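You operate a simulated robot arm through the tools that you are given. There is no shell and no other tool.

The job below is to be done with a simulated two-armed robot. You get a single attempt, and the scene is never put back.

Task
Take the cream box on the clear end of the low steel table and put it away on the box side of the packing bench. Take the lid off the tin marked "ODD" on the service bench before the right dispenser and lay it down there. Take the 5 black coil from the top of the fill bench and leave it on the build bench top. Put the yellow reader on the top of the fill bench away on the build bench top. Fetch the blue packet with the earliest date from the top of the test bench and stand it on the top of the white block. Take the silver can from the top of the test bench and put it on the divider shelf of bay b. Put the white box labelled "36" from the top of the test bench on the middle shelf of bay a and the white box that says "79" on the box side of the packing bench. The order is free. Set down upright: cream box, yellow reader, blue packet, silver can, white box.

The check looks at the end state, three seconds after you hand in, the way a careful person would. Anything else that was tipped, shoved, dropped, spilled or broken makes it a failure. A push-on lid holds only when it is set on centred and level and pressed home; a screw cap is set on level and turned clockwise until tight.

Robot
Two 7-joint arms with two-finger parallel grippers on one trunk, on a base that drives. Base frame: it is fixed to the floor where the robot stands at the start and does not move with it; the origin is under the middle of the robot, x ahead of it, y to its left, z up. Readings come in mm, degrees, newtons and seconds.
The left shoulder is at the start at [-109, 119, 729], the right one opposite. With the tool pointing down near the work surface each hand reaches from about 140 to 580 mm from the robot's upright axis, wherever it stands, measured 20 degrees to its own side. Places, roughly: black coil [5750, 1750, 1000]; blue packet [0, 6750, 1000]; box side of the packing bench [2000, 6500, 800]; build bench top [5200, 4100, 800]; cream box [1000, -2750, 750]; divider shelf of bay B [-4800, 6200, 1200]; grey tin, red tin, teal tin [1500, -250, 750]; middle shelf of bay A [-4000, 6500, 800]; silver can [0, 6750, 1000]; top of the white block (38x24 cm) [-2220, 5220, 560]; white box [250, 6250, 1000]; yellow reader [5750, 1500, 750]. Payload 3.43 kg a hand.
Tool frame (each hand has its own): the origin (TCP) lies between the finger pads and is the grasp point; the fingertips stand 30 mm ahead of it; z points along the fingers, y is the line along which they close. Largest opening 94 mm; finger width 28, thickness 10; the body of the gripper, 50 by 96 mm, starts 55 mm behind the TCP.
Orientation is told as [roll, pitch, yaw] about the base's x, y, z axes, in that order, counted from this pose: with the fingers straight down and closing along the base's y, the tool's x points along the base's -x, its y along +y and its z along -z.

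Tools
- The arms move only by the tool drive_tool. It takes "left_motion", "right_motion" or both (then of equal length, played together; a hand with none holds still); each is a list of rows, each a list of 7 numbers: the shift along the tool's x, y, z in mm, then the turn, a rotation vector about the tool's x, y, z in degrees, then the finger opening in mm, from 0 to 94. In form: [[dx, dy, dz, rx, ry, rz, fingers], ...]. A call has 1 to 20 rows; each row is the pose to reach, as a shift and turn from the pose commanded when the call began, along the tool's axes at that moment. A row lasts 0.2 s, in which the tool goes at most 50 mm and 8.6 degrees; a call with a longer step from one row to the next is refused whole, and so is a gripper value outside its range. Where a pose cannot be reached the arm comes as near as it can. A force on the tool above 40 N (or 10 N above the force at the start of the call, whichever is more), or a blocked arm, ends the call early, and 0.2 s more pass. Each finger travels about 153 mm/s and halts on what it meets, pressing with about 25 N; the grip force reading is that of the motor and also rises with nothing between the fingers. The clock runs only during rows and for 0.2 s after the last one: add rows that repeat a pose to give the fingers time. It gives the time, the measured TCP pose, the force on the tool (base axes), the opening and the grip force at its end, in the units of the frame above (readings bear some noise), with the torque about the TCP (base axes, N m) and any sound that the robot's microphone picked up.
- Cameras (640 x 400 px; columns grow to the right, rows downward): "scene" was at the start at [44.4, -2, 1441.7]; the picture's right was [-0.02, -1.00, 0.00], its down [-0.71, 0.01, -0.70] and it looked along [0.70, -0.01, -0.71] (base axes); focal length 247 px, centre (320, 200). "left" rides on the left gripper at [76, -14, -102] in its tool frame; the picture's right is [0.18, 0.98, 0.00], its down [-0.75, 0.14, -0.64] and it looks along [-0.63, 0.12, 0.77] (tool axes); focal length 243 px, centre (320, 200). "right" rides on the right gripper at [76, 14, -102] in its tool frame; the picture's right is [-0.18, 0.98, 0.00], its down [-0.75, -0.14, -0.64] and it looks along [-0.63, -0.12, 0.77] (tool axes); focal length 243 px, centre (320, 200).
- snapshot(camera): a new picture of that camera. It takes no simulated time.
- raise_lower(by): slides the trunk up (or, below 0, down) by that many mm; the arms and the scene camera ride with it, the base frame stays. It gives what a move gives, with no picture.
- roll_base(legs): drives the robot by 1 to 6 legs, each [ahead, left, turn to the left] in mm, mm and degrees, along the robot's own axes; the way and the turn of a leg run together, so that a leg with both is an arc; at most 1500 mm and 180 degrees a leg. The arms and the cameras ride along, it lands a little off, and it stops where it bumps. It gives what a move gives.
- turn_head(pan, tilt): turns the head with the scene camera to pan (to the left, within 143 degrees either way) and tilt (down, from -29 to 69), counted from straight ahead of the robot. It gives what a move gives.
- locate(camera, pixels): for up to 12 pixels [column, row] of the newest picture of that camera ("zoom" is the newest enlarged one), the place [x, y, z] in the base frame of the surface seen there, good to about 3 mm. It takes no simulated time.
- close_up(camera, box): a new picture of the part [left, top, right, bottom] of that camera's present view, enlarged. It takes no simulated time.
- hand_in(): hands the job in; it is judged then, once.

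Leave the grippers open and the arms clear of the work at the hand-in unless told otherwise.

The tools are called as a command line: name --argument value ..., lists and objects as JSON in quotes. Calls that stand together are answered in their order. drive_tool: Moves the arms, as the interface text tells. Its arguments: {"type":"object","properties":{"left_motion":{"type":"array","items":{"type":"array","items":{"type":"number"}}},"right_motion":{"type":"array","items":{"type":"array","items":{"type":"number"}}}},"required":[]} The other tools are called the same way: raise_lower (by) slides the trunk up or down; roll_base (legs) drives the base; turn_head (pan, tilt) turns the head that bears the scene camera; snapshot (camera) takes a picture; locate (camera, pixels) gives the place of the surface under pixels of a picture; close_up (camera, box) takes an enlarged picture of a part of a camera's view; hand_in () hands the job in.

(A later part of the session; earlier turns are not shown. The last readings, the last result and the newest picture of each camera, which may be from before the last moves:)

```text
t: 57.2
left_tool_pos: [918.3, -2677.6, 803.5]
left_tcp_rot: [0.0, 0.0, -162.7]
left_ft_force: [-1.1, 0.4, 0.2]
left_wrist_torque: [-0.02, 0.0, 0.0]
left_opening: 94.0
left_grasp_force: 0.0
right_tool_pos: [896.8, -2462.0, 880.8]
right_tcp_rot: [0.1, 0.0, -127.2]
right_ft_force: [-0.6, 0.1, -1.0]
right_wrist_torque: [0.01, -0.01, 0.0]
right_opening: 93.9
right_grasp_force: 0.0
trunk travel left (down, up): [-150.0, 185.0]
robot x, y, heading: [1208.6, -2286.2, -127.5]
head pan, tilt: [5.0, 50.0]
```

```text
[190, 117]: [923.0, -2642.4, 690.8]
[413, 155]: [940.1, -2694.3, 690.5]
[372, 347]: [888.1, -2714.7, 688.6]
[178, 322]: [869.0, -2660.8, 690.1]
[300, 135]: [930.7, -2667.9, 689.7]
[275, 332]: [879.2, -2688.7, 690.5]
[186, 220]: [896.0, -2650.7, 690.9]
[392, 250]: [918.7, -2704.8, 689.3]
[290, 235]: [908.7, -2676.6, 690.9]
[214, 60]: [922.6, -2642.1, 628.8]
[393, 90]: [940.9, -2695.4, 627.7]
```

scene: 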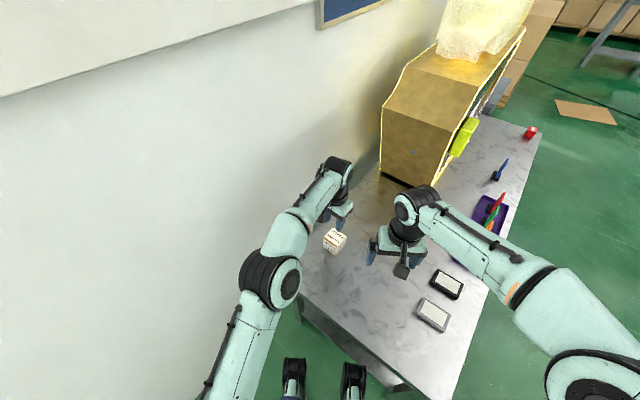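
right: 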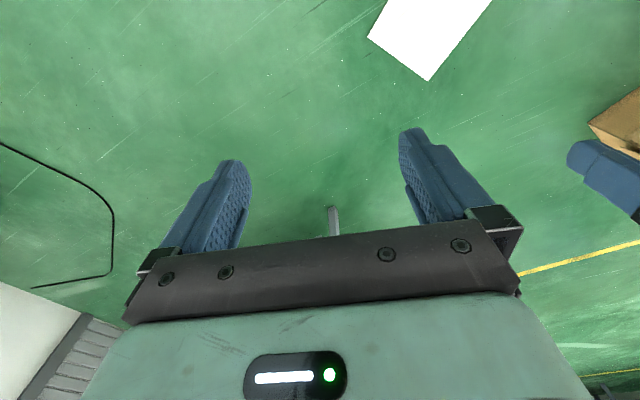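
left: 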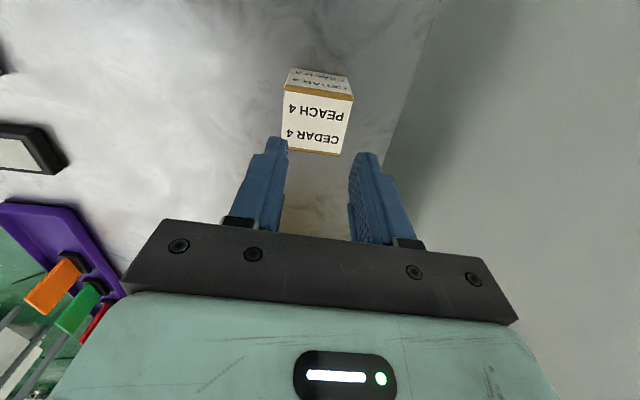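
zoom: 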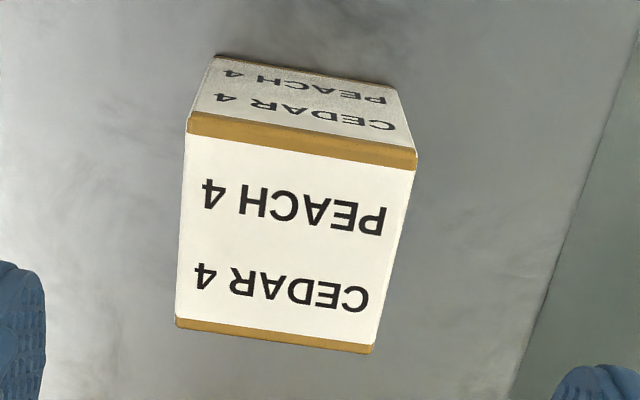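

The box is still at (905,-2678), edges ~56, yaw ≈19.7°. I grip again with corrected yaw, lower (z 655), close fully and wait longer.

drive_tool --left_motion '[[-13.2, -3, 0, 0, 0, -2.2, 94], [-13.2, -3, 50, 0, 0, -2.2, 94], [-13.2, -3, 100, 0, 0, -2.2, 94], [-13.2, -3, 147, 0, 0, -2.2, 94], [-13.2, -3, 147, 0, 0, -2.2, 60], [-13.2, -3, 147, 0, 0, -2.2, 30], [-13.2, -3, 147, 0, 0, -2.2, 0], [-13.2, -3, 147, 0, 0, -2.2, 0], [-13.2, -3, 147, 0, 0, -2.2, 0], [-13.2, -3, 147, 0, 0, -2.2, 0]]'

close_up --camera "scene" --box '[300, 210, 380, 260]'

snapshot --camera "left"

```text
t: 59.4
left_tool_pos: [904.4, -2675.6, 654.6]
left_tcp_rot: [0.0, 0.0, -160.4]
left_ft_force: [-0.8, -0.4, -0.2]
left_wrist_torque: [0.0, 0.02, -0.03]
left_opening: 63.9
left_grasp_force: 25.2
right_tool_pos: [895.7, -2462.3, 880.9]
right_tcp_rot: [0.0, 0.0, -127.2]
right_ft_force: [-0.1, 0.6, -0.7]
right_wrist_torque: [-0.02, 0.0, 0.03]
right_opening: 94.1
right_grasp_force: 0.1
trunk travel left (down, up): [-150.0, 185.0]
robot x, y, heading: [1212.4, -2285.9, -127.2]
head pan, tilt: [5.0, 50.0]
```

```text
8.00 times, centred on (340, 235) of scene
```

zoom: 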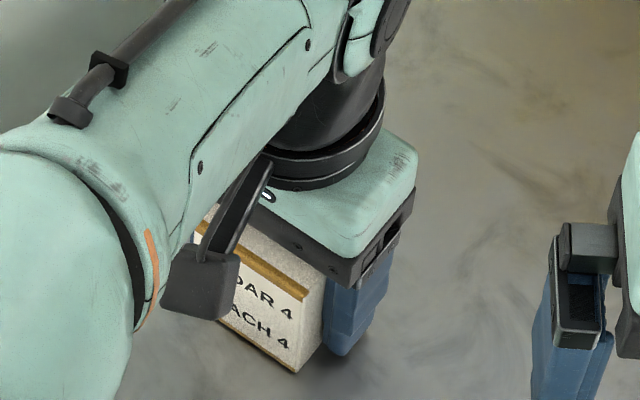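

```text
taken
```

left: 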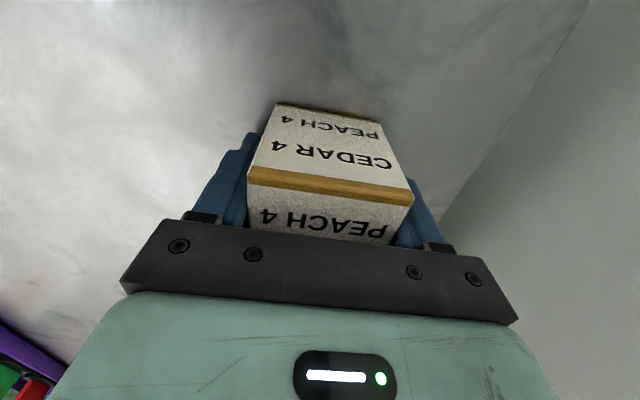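

Contact on both sides. I lift slowly, 20 mm in small steps, to check the hold.

drive_tool --left_motion '[[0, 0, -3, 0, 0, 0, 0], [0, 0, -6, 0, 0, 0, 0], [0, 0, -10, 0, 0, 0, 0], [0, 0, -15, 0, 0, 0, 0], [0, 0, -20, 0, 0, 0, 0], [0, 0, -20, 0, 0, 0, 0]]'

snapshot --camera "left"

```text
t: 60.8
left_tool_pos: [905.0, -2679.3, 675.5]
left_tcp_rot: [0.1, 0.0, -160.5]
left_ft_force: [0.0, 0.2, -0.8]
left_wrist_torque: [0.01, 0.03, -0.02]
left_opening: 63.8
left_grasp_force: 24.7
right_tool_pos: [895.6, -2462.5, 879.1]
right_tcp_rot: [0.0, 0.0, -127.2]
right_ft_force: [0.3, 0.1, -0.4]
right_wrist_torque: [-0.02, 0.0, 0.03]
right_opening: 93.9
right_grasp_force: 0.1
trunk travel left (down, up): [-150.0, 185.0]
robot x, y, heading: [1215.3, -2281.1, -127.1]
head pan, tilt: [5.0, 50.0]
```

```text
taken
```

left: 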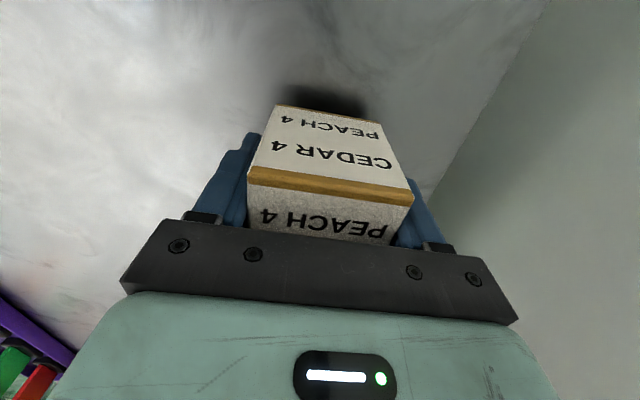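

It holds; the box is light. I lift it further and draw it in toward the robot.

drive_tool --left_motion '[[0, 0, -20, 0, 0, 0, 0], [0, 0, -45, 0, 0, 0, 0], [0, 0, -70, 0, 0, 0, 0], [0, 0, -95, 0, 0, 0, 0], [0, 0, -120, 0, 0, 0, 0], [15, 5, -140, 0, 0, 3, 0], [35, 10, -150, 0, 0, 8, 0], [60, 15, -160, 0, 0, 14, 0], [85, 20, -160, 0, 0, 20, 0], [110, 25, -160, 0, 0, 20, 0]]'

snapshot --camera "left"

```text
t: 63.0
left_tool_pos: [1018.5, -2663.6, 834.6]
left_tcp_rot: [0.0, -0.1, 179.4]
left_ft_force: [0.0, 0.1, -2.0]
left_wrist_torque: [0.0, 0.03, 0.0]
left_opening: 64.0
left_grasp_force: 24.9
right_tool_pos: [897.0, -2462.4, 880.0]
right_tcp_rot: [0.0, 0.0, -127.2]
right_ft_force: [-0.5, -0.1, 0.1]
right_wrist_torque: [-0.01, 0.01, 0.02]
right_opening: 94.1
right_grasp_force: 0.0
trunk travel left (down, up): [-150.0, 185.0]
robot x, y, heading: [1209.1, -2284.5, -127.0]
head pan, tilt: [5.0, 50.0]
```

```text
taken
```

left: 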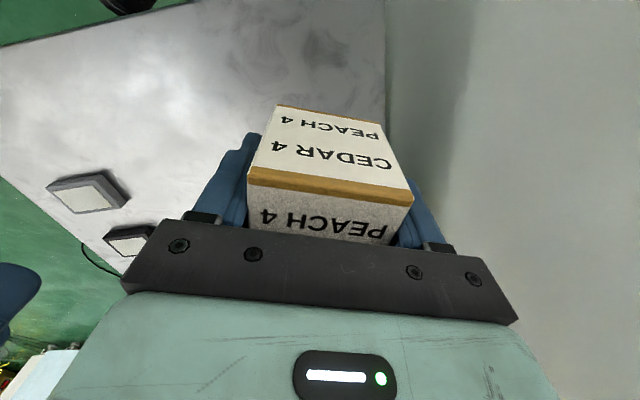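

The box rides well in the left hand. I back off from the table and go north, then turn round to heading about 49°.

roll_base --legs '[[-170, 0, 0], [-494, -505, 0], [0, 0, 176]]'

turn_head --pan 0 --tilt 35

snapshot --camera "scene"

```text
t: 76.2
left_tool_pos: [1451.4, -1081.0, 833.4]
left_tcp_rot: [0.1, -0.1, -6.2]
left_ft_force: [-0.4, 0.1, -1.8]
left_wrist_torque: [-0.04, 0.01, 0.0]
left_opening: 64.1
left_grasp_force: 24.7
right_tool_pos: [1553.0, -1294.5, 879.7]
right_tcp_rot: [0.0, 0.0, 47.0]
right_ft_force: [-1.1, 0.3, -0.4]
right_wrist_torque: [-0.03, -0.06, -0.03]
right_opening: 93.8
right_grasp_force: 0.1
trunk travel left (down, up): [-150.0, 185.0]
robot x, y, heading: [1218.9, -1441.7, 46.9]
head pan, tilt: [5.0, 50.0]
```

```text
t: 77.0
left_tool_pos: [1451.1, -1082.2, 834.2]
left_tcp_rot: [0.0, 0.0, -6.3]
left_ft_force: [-0.5, -0.4, -0.2]
left_wrist_torque: [0.04, -0.01, -0.01]
left_opening: 64.1
left_grasp_force: 24.6
right_tool_pos: [1552.2, -1295.1, 879.5]
right_tcp_rot: [0.0, 0.0, 47.0]
right_ft_force: [-0.3, 0.0, 0.1]
right_wrist_torque: [-0.02, -0.02, 0.0]
right_opening: 94.0
right_grasp_force: 0.1
trunk travel left (down, up): [-150.0, 185.0]
robot x, y, heading: [1222.7, -1439.6, 47.1]
head pan, tilt: [0.0, 35.0]
```

```text
taken
```

scene: 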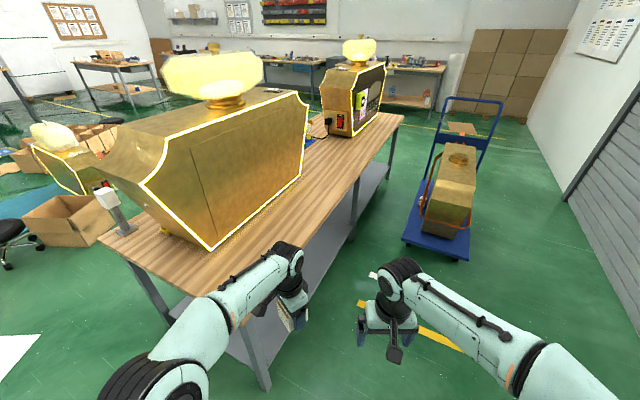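

The service bench is to my left. I check its corners to pass around its west end.

locate --camera "scene" --pixels '[[103, 240], [188, 296], [190, 290], [118, 232], [130, 258], [105, 195], [20, 340], [40, 337], [400, 122], [55, 235]]'

```text
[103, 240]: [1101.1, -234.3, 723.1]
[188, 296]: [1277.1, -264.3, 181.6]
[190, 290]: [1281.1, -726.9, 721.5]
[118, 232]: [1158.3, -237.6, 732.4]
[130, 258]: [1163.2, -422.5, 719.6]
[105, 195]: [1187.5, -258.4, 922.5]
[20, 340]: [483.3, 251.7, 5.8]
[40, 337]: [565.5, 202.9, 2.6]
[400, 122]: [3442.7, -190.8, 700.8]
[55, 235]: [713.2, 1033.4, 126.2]
```

Bench front-left corner ≈(1095,-232), axis ≈21°. I drive around the west end in two legs and check.

roll_base --legs '[[-111, 910, 0], [486, 344, 0]]'

```text
t: 88.2
left_tool_pos: [804.2, 17.7, 834.5]
left_tcp_rot: [0.0, 0.0, -6.1]
left_ft_force: [-1.3, 1.1, -1.4]
left_wrist_torque: [0.01, 0.0, -0.01]
left_opening: 63.8
left_grasp_force: 25.1
right_tool_pos: [905.6, -195.6, 880.4]
right_tcp_rot: [0.0, 0.1, 47.1]
right_ft_force: [-0.2, 0.8, -0.2]
right_wrist_torque: [0.01, -0.01, 0.03]
right_opening: 93.9
right_grasp_force: 0.1
trunk travel left (down, up): [-150.0, 185.0]
robot x, y, heading: [573.6, -342.9, 47.2]
head pan, tilt: [0.0, 35.0]
```

At (574,-343). I pass through the gap between sheet and bench corner along heading 47°.

roll_base --legs '[[419, 52, 0]]'

```text
t: 90.9
left_tool_pos: [1066.6, 361.2, 834.0]
left_tcp_rot: [0.1, -0.1, -7.1]
left_ft_force: [0.2, 0.0, -1.4]
left_wrist_torque: [0.01, 0.02, -0.02]
left_opening: 64.0
left_grasp_force: 25.7
right_tool_pos: [1163.8, 147.1, 878.9]
right_tcp_rot: [0.0, 0.0, 46.2]
right_ft_force: [0.4, -0.5, 0.3]
right_wrist_torque: [-0.03, 0.01, -0.03]
right_opening: 93.8
right_grasp_force: 0.2
trunk travel left (down, up): [-150.0, 185.0]
robot x, y, heading: [828.7, 6.6, 46.4]
head pan, tilt: [0.0, 35.0]
```

Through the gap. Next to (1150,470), then turn to face the bench (heading -69°).

roll_base --legs '[[557, 87, 0], [0, 0, -115.5]]'

turn_head --pan 20 --tilt 40

snapshot --camera "scene"

```text
t: 98.8
left_tool_pos: [1384.6, 112.1, 834.5]
left_tcp_rot: [0.0, 0.0, -120.2]
left_ft_force: [0.0, -0.4, -1.1]
left_wrist_torque: [-0.03, 0.01, 0.02]
left_opening: 63.9
left_grasp_force: 24.8
right_tool_pos: [1148.6, 105.8, 880.0]
right_tcp_rot: [0.0, 0.0, -67.0]
right_ft_force: [0.3, -0.2, -0.1]
right_wrist_torque: [0.01, 0.03, -0.01]
right_opening: 94.1
right_grasp_force: 0.0
trunk travel left (down, up): [-150.0, 185.0]
robot x, y, heading: [1150.7, 468.1, -66.9]
head pan, tilt: [0.0, 35.0]
```

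```text
t: 99.7
left_tool_pos: [1384.2, 112.4, 834.5]
left_tcp_rot: [0.0, 0.0, -120.2]
left_ft_force: [0.8, 0.2, -0.8]
left_wrist_torque: [0.02, 0.0, 0.01]
left_opening: 64.0
left_grasp_force: 24.8
right_tool_pos: [1148.2, 105.8, 879.6]
right_tcp_rot: [0.1, -0.1, -67.0]
right_ft_force: [-0.2, 0.1, 0.2]
right_wrist_torque: [-0.01, 0.0, 0.01]
right_opening: 93.8
right_grasp_force: 0.1
trunk travel left (down, up): [-150.0, 185.0]
robot x, y, heading: [1150.5, 468.1, -67.0]
head pan, tilt: [20.0, 40.0]
```

```text
taken
```

scene: 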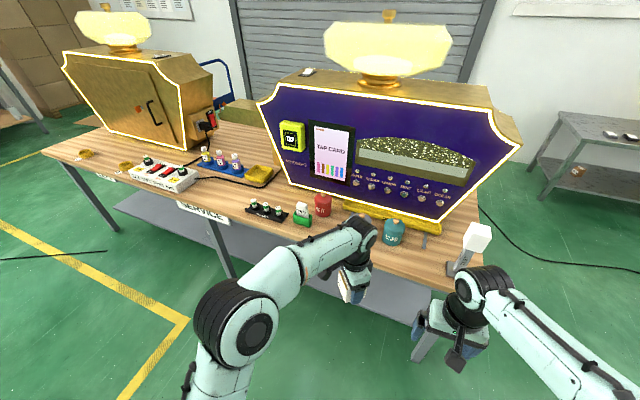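

I zoom on the tins.

close_up --camera "scene" --box '[280, 170, 440, 270]'

```text
4.00 times, centred on (360, 220) of scene
```

zoom: 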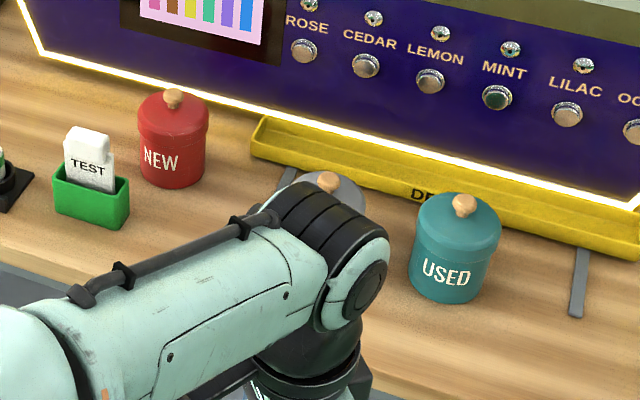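

Red says NEW, teal USED, so the grey one (hidden at (330,185)) should be ODD. I locate its knob and the others.

locate --camera "zoom" --pixels '[[328, 179], [345, 193], [172, 96], [463, 204], [175, 150], [445, 250], [440, 300], [290, 175], [80, 380], [265, 130], [575, 310]]'

```text
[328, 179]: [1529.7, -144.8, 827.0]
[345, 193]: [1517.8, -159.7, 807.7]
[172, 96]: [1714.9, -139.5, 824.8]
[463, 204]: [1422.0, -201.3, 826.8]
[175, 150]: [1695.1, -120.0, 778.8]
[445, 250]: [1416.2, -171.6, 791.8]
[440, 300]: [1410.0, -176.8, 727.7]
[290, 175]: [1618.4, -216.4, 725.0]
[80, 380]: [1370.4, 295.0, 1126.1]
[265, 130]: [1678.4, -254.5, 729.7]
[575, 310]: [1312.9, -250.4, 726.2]
```

Knob of the grey tin at (1529,-145,~828). First I draw the left hand with the box back, up and outward, turning it straight, so that it stays clear.

drive_tool --left_motion '[[17.7, -4.6, -17.1, 0, 0, -7.6, 0], [35.4, -9.2, -34.2, 0, 0, -15.2, 0], [53.1, -13.8, -51.3, 0, 0, -22.8, 0], [70.8, -18.4, -68.4, 0, 0, -30.4, 0], [88.5, -23, -85.5, 0, 0, -38, 0], [106.2, -27.6, -102.6, 0, 0, -45.6, 0], [124, -32, -120, 0, 0, -53, 0]]'

snapshot --camera "scene"

close_up --camera "scene" --box '[280, 170, 440, 270]'

```text
t: 101.3
left_tool_pos: [1416.7, 238.4, 953.6]
left_tcp_rot: [0.0, 0.0, -67.1]
left_ft_force: [0.0, 0.2, -1.0]
left_wrist_torque: [-0.02, 0.02, 0.01]
left_opening: 64.1
left_grasp_force: 24.6
right_tool_pos: [1148.9, 105.0, 880.3]
right_tcp_rot: [0.0, -0.2, -67.0]
right_ft_force: [0.5, -0.3, -0.5]
right_wrist_torque: [0.01, 0.0, -0.05]
right_opening: 93.7
right_grasp_force: 0.1
trunk travel left (down, up): [-150.0, 185.0]
robot x, y, heading: [1151.2, 472.0, -67.0]
head pan, tilt: [20.0, 40.0]
```

```text
taken
```

scene: 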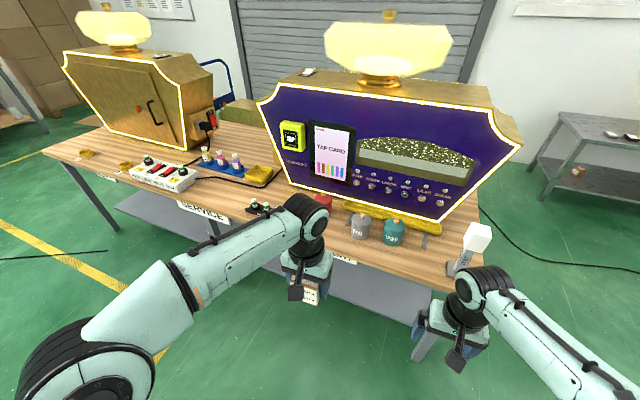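

```text
4.00 times, centred on (360, 220) of scene
```

zoom: 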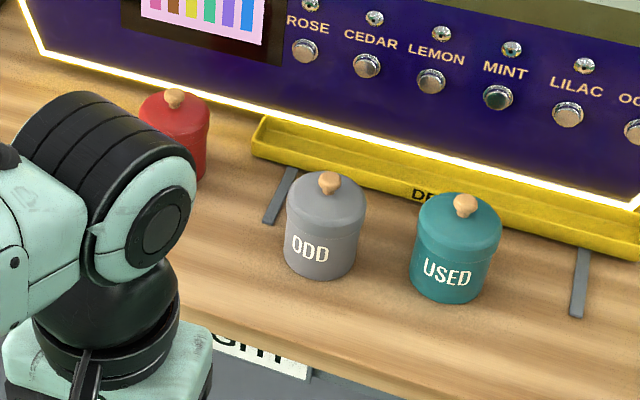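

The grey tin reads ODD. I drive so that the tin lies before the right hand.

roll_base --legs '[[0, 268, 0], [290, 0, 0]]'

turn_head --pan -5 --tilt 55

snapshot --camera "scene"

snapshot --camera "right"

```text
t: 105.8
left_tool_pos: [1784.4, 77.4, 953.8]
left_tcp_rot: [0.0, 0.0, -66.5]
left_ft_force: [-0.7, 0.5, -0.8]
left_wrist_torque: [-0.01, 0.0, -0.04]
left_opening: 63.9
left_grasp_force: 24.8
right_tool_pos: [1517.1, -59.7, 879.6]
right_tcp_rot: [0.0, 0.0, -66.2]
right_ft_force: [0.9, 0.0, -0.7]
right_wrist_torque: [0.0, 0.02, 0.01]
right_opening: 94.2
right_grasp_force: 0.0
trunk travel left (down, up): [-150.0, 185.0]
robot x, y, heading: [1511.8, 303.7, -66.1]
head pan, tilt: [20.0, 40.0]
```

```text
t: 106.7
left_tool_pos: [1784.2, 78.6, 953.7]
left_tcp_rot: [0.1, 0.0, -66.4]
left_ft_force: [0.0, -0.2, -1.5]
left_wrist_torque: [0.0, -0.02, 0.04]
left_opening: 64.1
left_grasp_force: 25.2
right_tool_pos: [1516.5, -59.2, 881.7]
right_tcp_rot: [0.0, -0.1, -66.1]
right_ft_force: [-0.6, -0.1, 0.2]
right_wrist_torque: [-0.04, -0.01, 0.0]
right_opening: 93.9
right_grasp_force: 0.1
trunk travel left (down, up): [-150.0, 185.0]
robot x, y, heading: [1514.2, 305.0, -66.1]
head pan, tilt: [-5.0, 55.0]
```

```text
taken
```

scene: 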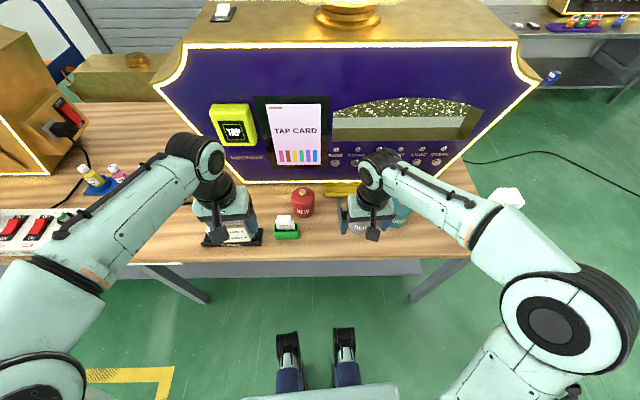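

```text
taken
```

right: 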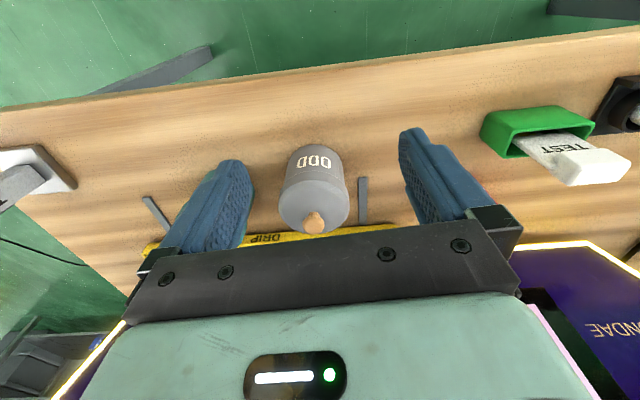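

Right camera shows the ODD tin with knob at (314,222). I locate knob, lid rim and tin.

close_up --camera "right" --box '[234, 130, 394, 245]'

locate --camera "right" --pixels '[[314, 215], [314, 225], [305, 222], [324, 222], [283, 200], [348, 200], [315, 230], [313, 152], [295, 160], [342, 158], [250, 200], [400, 150]]'

```text
3.48 times, centred on (314, 188) of right
```

zoom: 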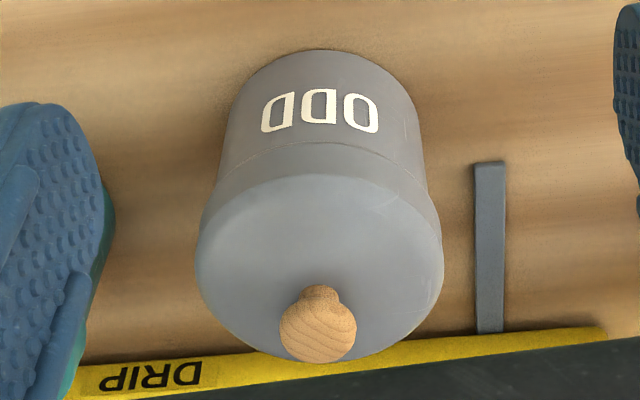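

```text
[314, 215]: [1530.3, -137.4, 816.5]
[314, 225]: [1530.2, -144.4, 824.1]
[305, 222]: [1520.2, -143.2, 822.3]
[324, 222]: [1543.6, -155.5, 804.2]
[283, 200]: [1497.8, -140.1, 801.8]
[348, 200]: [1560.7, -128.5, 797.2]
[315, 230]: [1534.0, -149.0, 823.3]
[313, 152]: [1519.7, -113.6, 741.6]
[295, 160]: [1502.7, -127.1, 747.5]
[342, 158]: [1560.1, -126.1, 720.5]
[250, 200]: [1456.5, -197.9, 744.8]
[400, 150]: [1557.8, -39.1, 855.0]
```

Knob centre ≈(1531,-147), top 828, lid top ≈805. I move the right hand above the knob with fingers at 50 and look.

drive_tool --right_motion '[[-43, -11, 0, 0, 0, 0, 60], [-85.8, -22.5, 0, 0, 0, 0, 50], [-85.8, -22.5, 15, 0, 0, 0, 50]]'

snapshot --camera "right"

close_up --camera "scene" --box '[280, 140, 480, 265]'

```text
t: 107.5
left_tool_pos: [1783.6, 78.8, 953.5]
left_tcp_rot: [0.0, 0.1, -66.3]
left_ft_force: [1.0, 0.9, -1.9]
left_wrist_torque: [-0.02, -0.02, 0.0]
left_opening: 64.0
left_grasp_force: 25.4
right_tool_pos: [1529.3, -145.2, 865.1]
right_tcp_rot: [0.0, 0.0, -66.1]
right_ft_force: [0.7, 0.2, 0.3]
right_wrist_torque: [0.02, -0.02, 0.0]
right_opening: 49.9
right_grasp_force: 0.1
trunk travel left (down, up): [-150.0, 185.0]
robot x, y, heading: [1515.6, 304.7, -65.9]
head pan, tilt: [-5.0, 55.0]
```

```text
taken
```

right: 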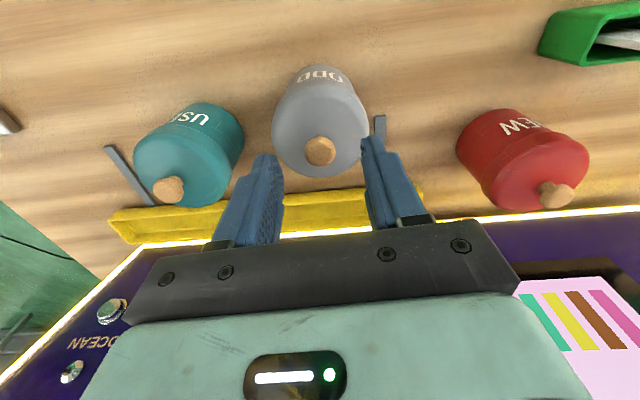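

```text
3.20 times, centred on (380, 202) of scene
```

zoom: 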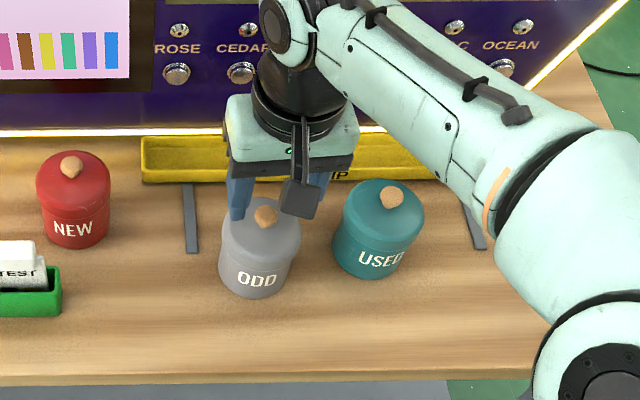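

locate --camera "right" --pixels '[[320, 150], [312, 150], [330, 150], [320, 142], [320, 160], [280, 165], [360, 160], [320, 172], [320, 110]]'

```text
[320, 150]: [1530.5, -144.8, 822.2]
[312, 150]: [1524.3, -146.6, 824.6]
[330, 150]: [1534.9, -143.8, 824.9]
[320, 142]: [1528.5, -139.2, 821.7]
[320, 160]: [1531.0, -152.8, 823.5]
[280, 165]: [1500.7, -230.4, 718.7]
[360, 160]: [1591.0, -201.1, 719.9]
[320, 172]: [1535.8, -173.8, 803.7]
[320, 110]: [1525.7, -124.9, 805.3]
```

The hand is centred over the knob. I lower to z≈840 and close.

drive_tool --right_motion '[[0, 0, 15, 0, 0, 0, 50], [0, 0, 26, 0, 0, 0, 50], [0, 0, 26, 0, 0, 0, 25], [0, 0, 26, 0, 0, 0, 0], [0, 0, 26, 0, 0, 0, 0], [0, 0, 26, 0, 0, 0, 0]]'

snapshot --camera "right"

```text
t: 108.9
left_tool_pos: [1783.8, 78.7, 953.9]
left_tcp_rot: [0.0, 0.0, -66.4]
left_ft_force: [-0.3, 0.2, -0.6]
left_wrist_torque: [-0.01, -0.05, 0.02]
left_opening: 64.0
left_grasp_force: 25.1
right_tool_pos: [1531.1, -145.5, 838.9]
right_tcp_rot: [0.0, -0.1, -66.1]
right_ft_force: [-0.1, 0.3, -0.7]
right_wrist_torque: [0.02, 0.03, 0.0]
right_opening: 19.7
right_grasp_force: 25.7
trunk travel left (down, up): [-150.0, 185.0]
robot x, y, heading: [1513.7, 307.6, -66.2]
head pan, tilt: [-5.0, 55.0]
heard: snap
```

```text
taken
```

right: 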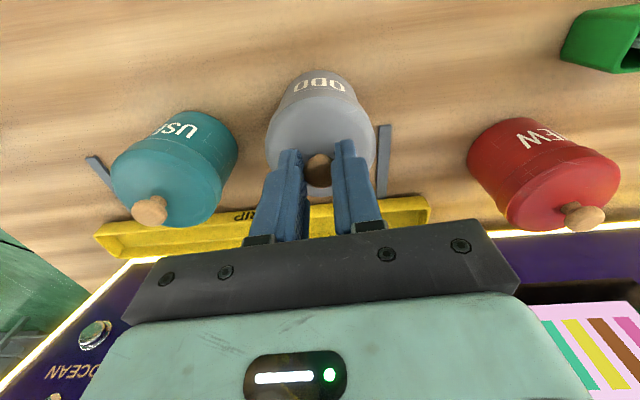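

A snap was heard; knob held at 19.7 mm. I lift slowly by 12 mm and read the force.

drive_tool --right_motion '[[0, 0, -2, 0, 0, 0, 0], [0, 0, -4, 0, 0, 0, 0], [0, 0, -6, 0, 0, 0, 0], [0, 0, -9, 0, 0, 0, 0], [0, 0, -12, 0, 0, 0, 0]]'

snapshot --camera "right"

close_up --camera "scene" --box '[280, 140, 480, 265]'

```text
t: 110.1
left_tool_pos: [1785.2, 78.1, 953.3]
left_tcp_rot: [0.1, -0.1, -66.4]
left_ft_force: [0.2, 0.2, -1.0]
left_wrist_torque: [0.01, 0.01, 0.03]
left_opening: 64.1
left_grasp_force: 24.8
right_tool_pos: [1530.5, -145.4, 851.5]
right_tcp_rot: [0.0, -0.1, -66.1]
right_ft_force: [-1.0, 0.0, -0.9]
right_wrist_torque: [0.03, 0.02, 0.0]
right_opening: 19.6
right_grasp_force: 24.7
trunk travel left (down, up): [-150.0, 185.0]
robot x, y, heading: [1514.4, 308.5, -65.8]
head pan, tilt: [-5.0, 55.0]
```

```text
taken
```

right: 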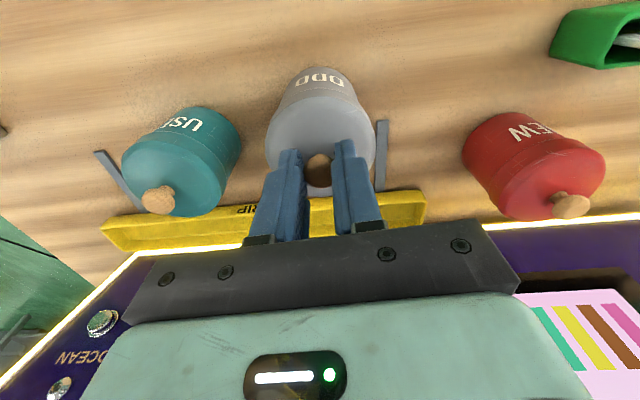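

```text
3.20 times, centred on (380, 202) of scene
```

zoom: 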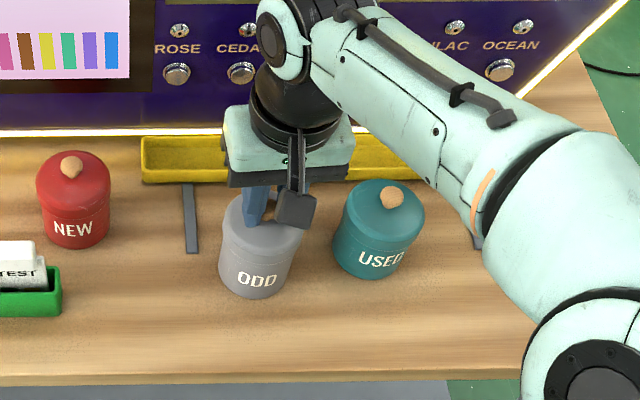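

The tin seems to stay; I lift a further 25 mm slowly.

drive_tool --right_motion '[[0, 0, -4, 0, 0, 0, 0], [0, 0, -9, 0, 0, 0, 0], [0, 0, -14, 0, 0, 0, 0], [0, 0, -20, 0, 0, 0, 0], [0, 0, -26, 0, 0, 0, 0]]'

close_up --camera "scene" --box '[280, 140, 480, 265]'

snapshot --camera "right"

```text
t: 111.3
left_tool_pos: [1784.5, 79.1, 952.8]
left_tcp_rot: [0.0, 0.0, -66.5]
left_ft_force: [-0.1, -1.0, -1.1]
left_wrist_torque: [0.01, 0.0, -0.02]
left_opening: 64.1
left_grasp_force: 25.0
right_tool_pos: [1531.0, -146.3, 877.9]
right_tcp_rot: [-0.1, -0.1, -66.1]
right_ft_force: [-0.2, -0.6, 0.1]
right_wrist_torque: [-0.01, 0.01, -0.01]
right_opening: 19.7
right_grasp_force: 25.4
trunk travel left (down, up): [-150.0, 185.0]
robot x, y, heading: [1511.2, 305.9, -66.1]
head pan, tilt: [-5.0, 55.0]
```

```text
3.20 times, centred on (380, 202) of scene
```

zoom: 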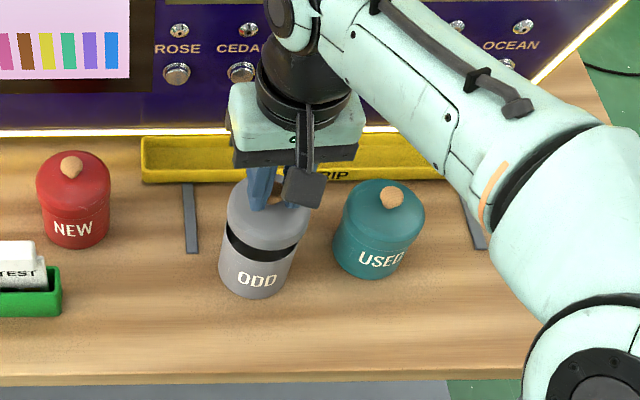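

```text
taken
```

right: 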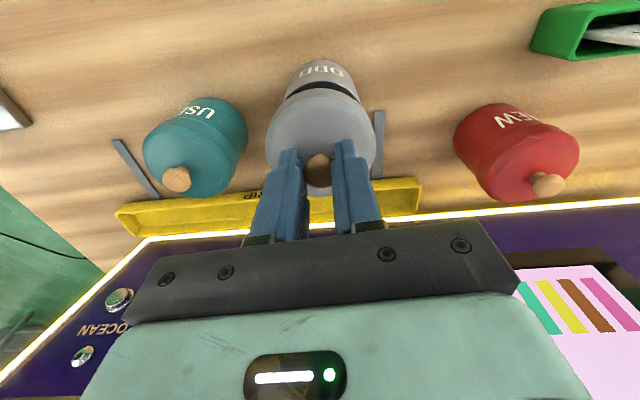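

The lid is off. I look for a free patch between the red and grey tins and locate points there.

locate --camera "zoom" --pixels '[[62, 290], [62, 312], [190, 250], [190, 190], [150, 260], [150, 300], [110, 225], [220, 290], [150, 375], [350, 330], [330, 375], [95, 245]]'

```text
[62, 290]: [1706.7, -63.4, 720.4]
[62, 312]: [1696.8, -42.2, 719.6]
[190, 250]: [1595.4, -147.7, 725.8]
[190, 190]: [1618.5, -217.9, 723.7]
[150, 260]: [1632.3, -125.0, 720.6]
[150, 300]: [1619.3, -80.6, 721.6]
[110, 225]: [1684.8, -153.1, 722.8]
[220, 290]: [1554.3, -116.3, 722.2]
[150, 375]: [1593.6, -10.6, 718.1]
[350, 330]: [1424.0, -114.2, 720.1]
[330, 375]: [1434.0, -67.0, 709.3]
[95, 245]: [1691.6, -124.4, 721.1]
```

I place the lid at about (1630,-88). Rise 30, move over (dx 13, dy 114), then come down to TCP z≈810.

drive_tool --right_motion '[[0, 0, -15, 0, 0, 0, 0], [0, 0, -30, 0, 0, 0, 0], [4, 35, -30, 0, 0, 0, 0], [9, 75, -30, 0, 0, 0, 0], [13, 114, -30, 0, 0, 0, 0], [13, 114, 0, 0, 0, 0, 0], [13, 114, 30, 0, 0, 0, 0], [13, 114, 60, 0, 0, 0, 0], [13, 114, 66, 0, 0, 0, 0]]'

close_up --camera "scene" --box '[280, 140, 480, 265]'

```text
t: 113.3
left_tool_pos: [1782.9, 78.3, 953.9]
left_tcp_rot: [0.1, 0.0, -66.3]
left_ft_force: [-0.6, -0.9, -1.7]
left_wrist_torque: [0.0, 0.02, 0.0]
left_opening: 64.0
left_grasp_force: 25.1
right_tool_pos: [1631.1, -87.9, 809.0]
right_tcp_rot: [0.0, -0.1, -66.1]
right_ft_force: [-0.4, 0.1, -0.8]
right_wrist_torque: [0.0, 0.02, -0.01]
right_opening: 20.0
right_grasp_force: 24.9
trunk travel left (down, up): [-150.0, 185.0]
robot x, y, heading: [1515.8, 306.0, -65.8]
head pan, tilt: [-5.0, 55.0]
```

```text
3.20 times, centred on (380, 202) of scene
```

zoom: 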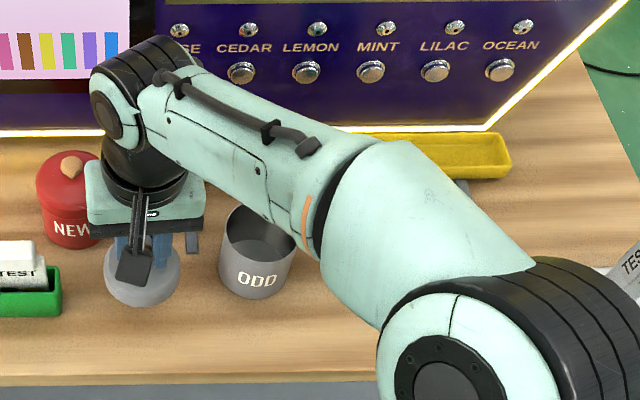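

locate --camera "zoom" --pixels '[[140, 296], [140, 304], [115, 285], [170, 285], [255, 215], [140, 320]]'

drive_tool --right_motion '[[0, 0, 3, 0, 0, 0, 0], [0, 0, 6, 0, 0, 0, 0], [0, 0, 9, 0, 0, 0, 0], [0, 0, 12, 0, 0, 0, 0]]'

```text
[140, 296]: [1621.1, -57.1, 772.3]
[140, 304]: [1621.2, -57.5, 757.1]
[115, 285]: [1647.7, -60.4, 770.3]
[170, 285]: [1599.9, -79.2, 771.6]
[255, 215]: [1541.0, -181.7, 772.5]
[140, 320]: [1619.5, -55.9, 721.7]
```

```text
t: 114.3
left_tool_pos: [1783.9, 78.4, 954.1]
left_tcp_rot: [-0.1, 0.0, -66.3]
left_ft_force: [-0.2, 0.4, -1.3]
left_wrist_torque: [0.03, 0.0, -0.01]
left_opening: 63.9
left_grasp_force: 24.6
right_tool_pos: [1630.5, -88.0, 797.6]
right_tcp_rot: [0.0, -0.1, -66.1]
right_ft_force: [-0.5, -0.7, -0.3]
right_wrist_torque: [-0.04, -0.01, 0.0]
right_opening: 20.0
right_grasp_force: 24.9
trunk travel left (down, up): [-150.0, 185.0]
robot x, y, heading: [1513.2, 306.8, -66.2]
head pan, tilt: [-5.0, 55.0]
```

drive_tool --right_motion '[[0, 0, 5, 0, 0, 0, 0], [0, 0, 10, 0, 0, 0, 0], [0, 0, 12, 0, 0, 0, 0]]'

close_up --camera "scene" --box '[280, 190, 380, 255]'

```text
t: 115.1
left_tool_pos: [1784.0, 79.6, 954.2]
left_tcp_rot: [0.0, 0.0, -66.5]
left_ft_force: [-0.3, 0.6, -1.4]
left_wrist_torque: [0.04, -0.01, -0.01]
left_opening: 64.0
left_grasp_force: 24.6
right_tool_pos: [1630.4, -89.0, 787.1]
right_tcp_rot: [0.1, -0.2, -66.1]
right_ft_force: [0.1, -0.9, -0.6]
right_wrist_torque: [-0.03, 0.03, 0.02]
right_opening: 19.7
right_grasp_force: 25.1
trunk travel left (down, up): [-150.0, 185.0]
robot x, y, heading: [1513.1, 304.1, -66.2]
head pan, tilt: [-5.0, 55.0]
```

```text
6.15 times, centred on (330, 222) of scene
```

zoom: 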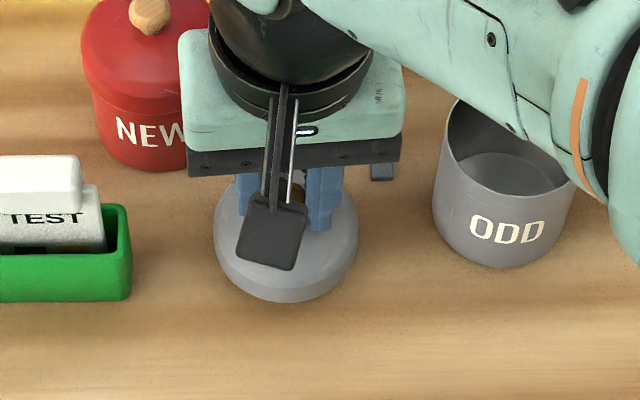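

Still a small gap. I lower in 2 mm steps.

drive_tool --right_motion '[[0, 0, 2, 0, 0, 0, 0], [0, 0, 4, 0, 0, 0, 0], [0, 0, 6, 0, 0, 0, 0]]'

drive_tool --right_motion '[[0, 0, 2, 0, 0, 0, 0], [0, 0, 3, 0, 0, 0, 0]]'

```text
t: 115.9
left_tool_pos: [1784.1, 78.9, 953.8]
left_tcp_rot: [0.0, 0.0, -66.4]
left_ft_force: [0.5, 0.0, -1.8]
left_wrist_torque: [0.0, -0.05, 0.02]
left_opening: 64.2
left_grasp_force: 25.3
right_tool_pos: [1628.8, -88.5, 782.1]
right_tcp_rot: [0.0, 0.0, -66.2]
right_ft_force: [-0.5, -0.1, -0.1]
right_wrist_torque: [0.0, -0.01, 0.03]
right_opening: 19.6
right_grasp_force: 24.9
trunk travel left (down, up): [-150.0, 185.0]
robot x, y, heading: [1514.7, 303.7, -66.1]
head pan, tilt: [-5.0, 55.0]
```

```text
t: 116.5
left_tool_pos: [1783.4, 77.0, 954.1]
left_tcp_rot: [-0.1, 0.0, -66.4]
left_ft_force: [-0.2, -0.3, -1.6]
left_wrist_torque: [0.01, 0.0, 0.0]
left_opening: 64.0
left_grasp_force: 24.7
right_tool_pos: [1629.3, -88.4, 778.7]
right_tcp_rot: [0.1, 0.0, -66.2]
right_ft_force: [-1.2, 0.0, -0.3]
right_wrist_torque: [-0.03, -0.02, 0.02]
right_opening: 19.6
right_grasp_force: 25.1
trunk travel left (down, up): [-150.0, 185.0]
robot x, y, heading: [1512.9, 302.9, -66.0]
head pan, tilt: [-5.0, 55.0]
```

drive_tool --right_motion '[[0, 0, 2, 0, 0, 0, 0], [0, 0, 4, 0, 0, 0, 0]]'

close_up --camera "scene" --box '[280, 190, 380, 255]'

```text
t: 117.1
left_tool_pos: [1783.6, 78.3, 953.7]
left_tcp_rot: [-0.1, 0.0, -66.4]
left_ft_force: [0.4, -0.3, -1.4]
left_wrist_torque: [0.0, -0.02, 0.01]
left_opening: 64.1
left_grasp_force: 25.6
right_tool_pos: [1631.5, -89.8, 774.0]
right_tcp_rot: [0.0, -0.1, -66.1]
right_ft_force: [0.8, 0.7, -0.2]
right_wrist_torque: [-0.02, 0.02, 0.0]
right_opening: 19.7
right_grasp_force: 24.9
trunk travel left (down, up): [-150.0, 185.0]
robot x, y, heading: [1514.9, 306.9, -66.0]
head pan, tilt: [-5.0, 55.0]
```

```text
6.15 times, centred on (330, 222) of scene
```

zoom: 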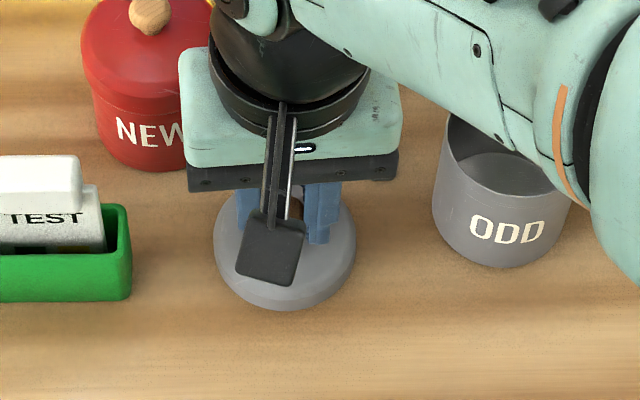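

drive_tool --right_motion '[[0, 0, 2, 0, 0, 0, 0], [0, 0, 4, 0, 0, 0, 0]]'

drive_tool --right_motion '[[0, 0, 1.5, 0, 0, 0, 0], [0, 0, 3, 0, 0, 0, 0]]'

close_up --camera "scene" --box '[280, 190, 380, 255]'

```text
t: 117.7
left_tool_pos: [1783.8, 77.6, 954.7]
left_tcp_rot: [0.0, 0.0, -66.4]
left_ft_force: [-0.2, 0.1, -1.2]
left_wrist_torque: [0.0, -0.02, -0.02]
left_opening: 63.8
left_grasp_force: 24.6
right_tool_pos: [1630.3, -89.2, 769.3]
right_tcp_rot: [0.1, -0.1, -66.1]
right_ft_force: [0.2, 0.6, -0.5]
right_wrist_torque: [0.04, 0.03, 0.0]
right_opening: 19.6
right_grasp_force: 25.3
trunk travel left (down, up): [-150.0, 185.0]
robot x, y, heading: [1514.6, 305.3, -66.0]
head pan, tilt: [-5.0, 55.0]
```

```text
t: 118.3
left_tool_pos: [1784.0, 79.2, 953.6]
left_tcp_rot: [0.0, 0.0, -66.4]
left_ft_force: [0.3, 0.5, -1.5]
left_wrist_torque: [0.01, 0.0, 0.02]
left_opening: 64.0
left_grasp_force: 25.0
right_tool_pos: [1630.9, -88.3, 767.3]
right_tcp_rot: [0.0, 0.0, -66.1]
right_ft_force: [-0.3, 0.5, -0.5]
right_wrist_torque: [-0.01, 0.0, 0.03]
right_opening: 19.9
right_grasp_force: 25.3
trunk travel left (down, up): [-150.0, 185.0]
robot x, y, heading: [1515.6, 308.4, -65.9]
head pan, tilt: [-5.0, 55.0]
```

```text
6.15 times, centred on (330, 222) of scene
```

zoom: 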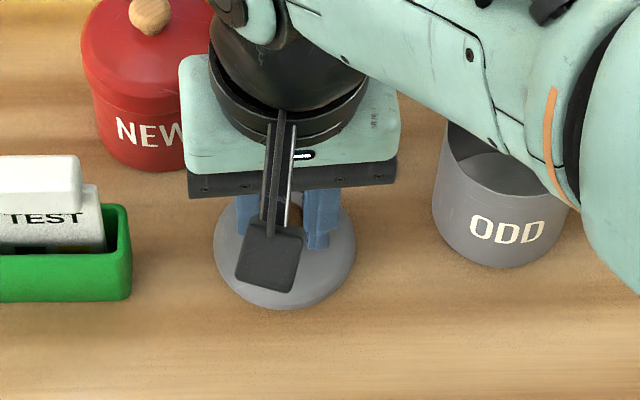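

locate --camera "zoom" --pixels '[[285, 300], [285, 306], [320, 300], [230, 270], [340, 250], [285, 315]]'

snapshot --camera "right"

```text
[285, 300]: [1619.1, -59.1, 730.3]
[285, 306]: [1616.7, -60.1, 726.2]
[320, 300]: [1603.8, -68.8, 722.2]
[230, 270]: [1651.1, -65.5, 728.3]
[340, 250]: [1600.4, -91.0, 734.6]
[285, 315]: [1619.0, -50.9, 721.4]
```

```text
taken
```

right: 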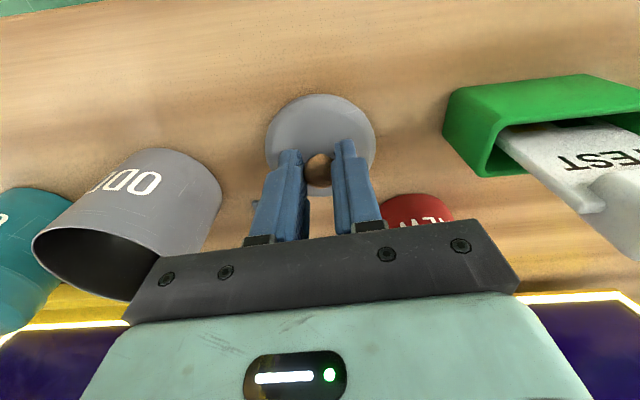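

drive_tool --right_motion '[[0, 0, 1, 0, 0, 0, 0], [0, 0, 2, 0, 0, 0, 0], [0, 0, 2, 0, 0, 0, 0]]'

```text
t: 119.1
left_tool_pos: [1783.1, 78.4, 954.4]
left_tcp_rot: [0.0, 0.1, -66.4]
left_ft_force: [-0.4, -0.3, -1.1]
left_wrist_torque: [0.0, 0.01, -0.01]
left_opening: 63.9
left_grasp_force: 25.2
right_tool_pos: [1629.3, -89.3, 764.7]
right_tcp_rot: [0.1, -0.1, -66.1]
right_ft_force: [0.3, 0.3, -0.4]
right_wrist_torque: [0.0, 0.01, 0.03]
right_opening: 20.0
right_grasp_force: 25.0
trunk travel left (down, up): [-150.0, 185.0]
robot x, y, heading: [1513.7, 303.0, -65.8]
head pan, tilt: [-5.0, 55.0]
```

drive_tool --right_motion '[[0, 0, 1, 0, 0, 0, 0], [0, 0, 2, 0, 0, 0, 0], [0, 0, 2, 0, 0, 0, 0]]'

close_up --camera "scene" --box '[300, 215, 350, 248]'

```text
t: 119.9
left_tool_pos: [1784.1, 78.4, 953.3]
left_tcp_rot: [0.0, 0.0, -66.5]
left_ft_force: [0.2, 0.2, -2.1]
left_wrist_torque: [-0.01, 0.01, 0.01]
left_opening: 64.0
left_grasp_force: 24.6
right_tool_pos: [1629.4, -88.5, 763.3]
right_tcp_rot: [0.0, 0.0, -66.1]
right_ft_force: [-0.4, 0.7, 2.2]
right_wrist_torque: [0.04, -0.08, -0.03]
right_opening: 19.7
right_grasp_force: 25.1
trunk travel left (down, up): [-150.0, 185.0]
robot x, y, heading: [1509.1, 307.9, -66.0]
head pan, tilt: [-5.0, 55.0]
```

```text
12.12 times, centred on (325, 232) of scene
```

zoom: 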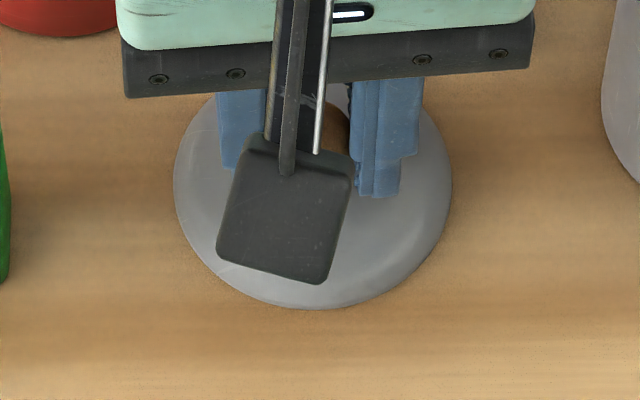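

Force +2.2 N: the lid touches the bench. I open the fingers and rise straight up.

drive_tool --right_motion '[[0, 0, 0, 0, 0, 0, 25], [0, 0, 0, 0, 0, 0, 40], [0, 0, 0, 0, 0, 0, 50], [0, 0, -20, 0, 0, 0, 50], [0, 0, -60, 0, 0, 0, 50], [0, 0, -100, 0, 0, 0, 50], [30, 0, -115, 0, 0, 0, 50]]'

snapshot --camera "right"

close_up --camera "scene" --box '[250, 140, 450, 265]'

```text
t: 121.5
left_tool_pos: [1784.0, 78.9, 954.8]
left_tcp_rot: [0.1, -0.1, -66.5]
left_ft_force: [0.0, 1.2, -0.3]
left_wrist_torque: [-0.01, 0.0, -0.01]
left_opening: 64.1
left_grasp_force: 24.8
right_tool_pos: [1620.9, -59.1, 878.9]
right_tcp_rot: [0.1, -0.1, -66.1]
right_ft_force: [-0.1, 0.0, -0.7]
right_wrist_torque: [0.02, -0.02, 0.01]
right_opening: 49.9
right_grasp_force: 0.0
trunk travel left (down, up): [-150.0, 185.0]
robot x, y, heading: [1513.5, 303.2, -66.0]
head pan, tilt: [-5.0, 55.0]
```

```text
taken
```

right: 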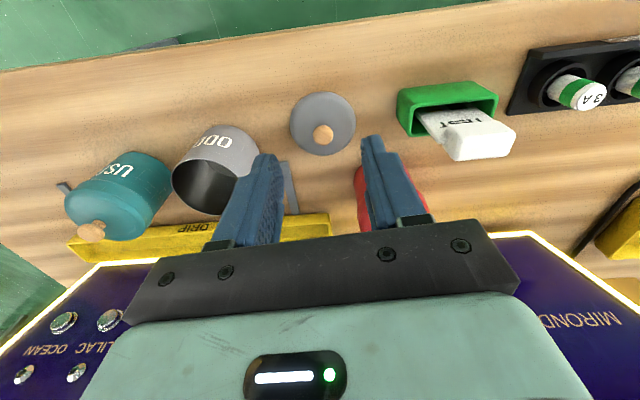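

```text
3.20 times, centred on (350, 202) of scene
```

zoom: 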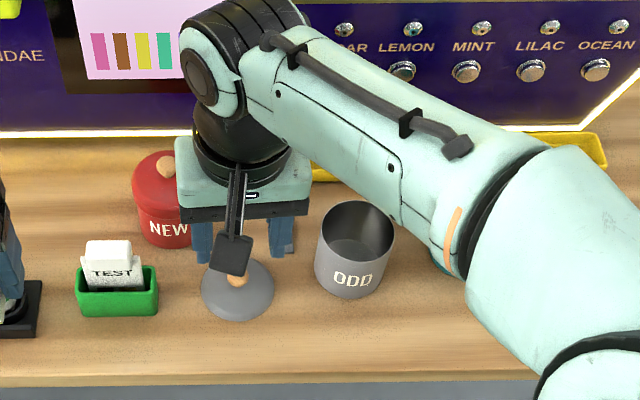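

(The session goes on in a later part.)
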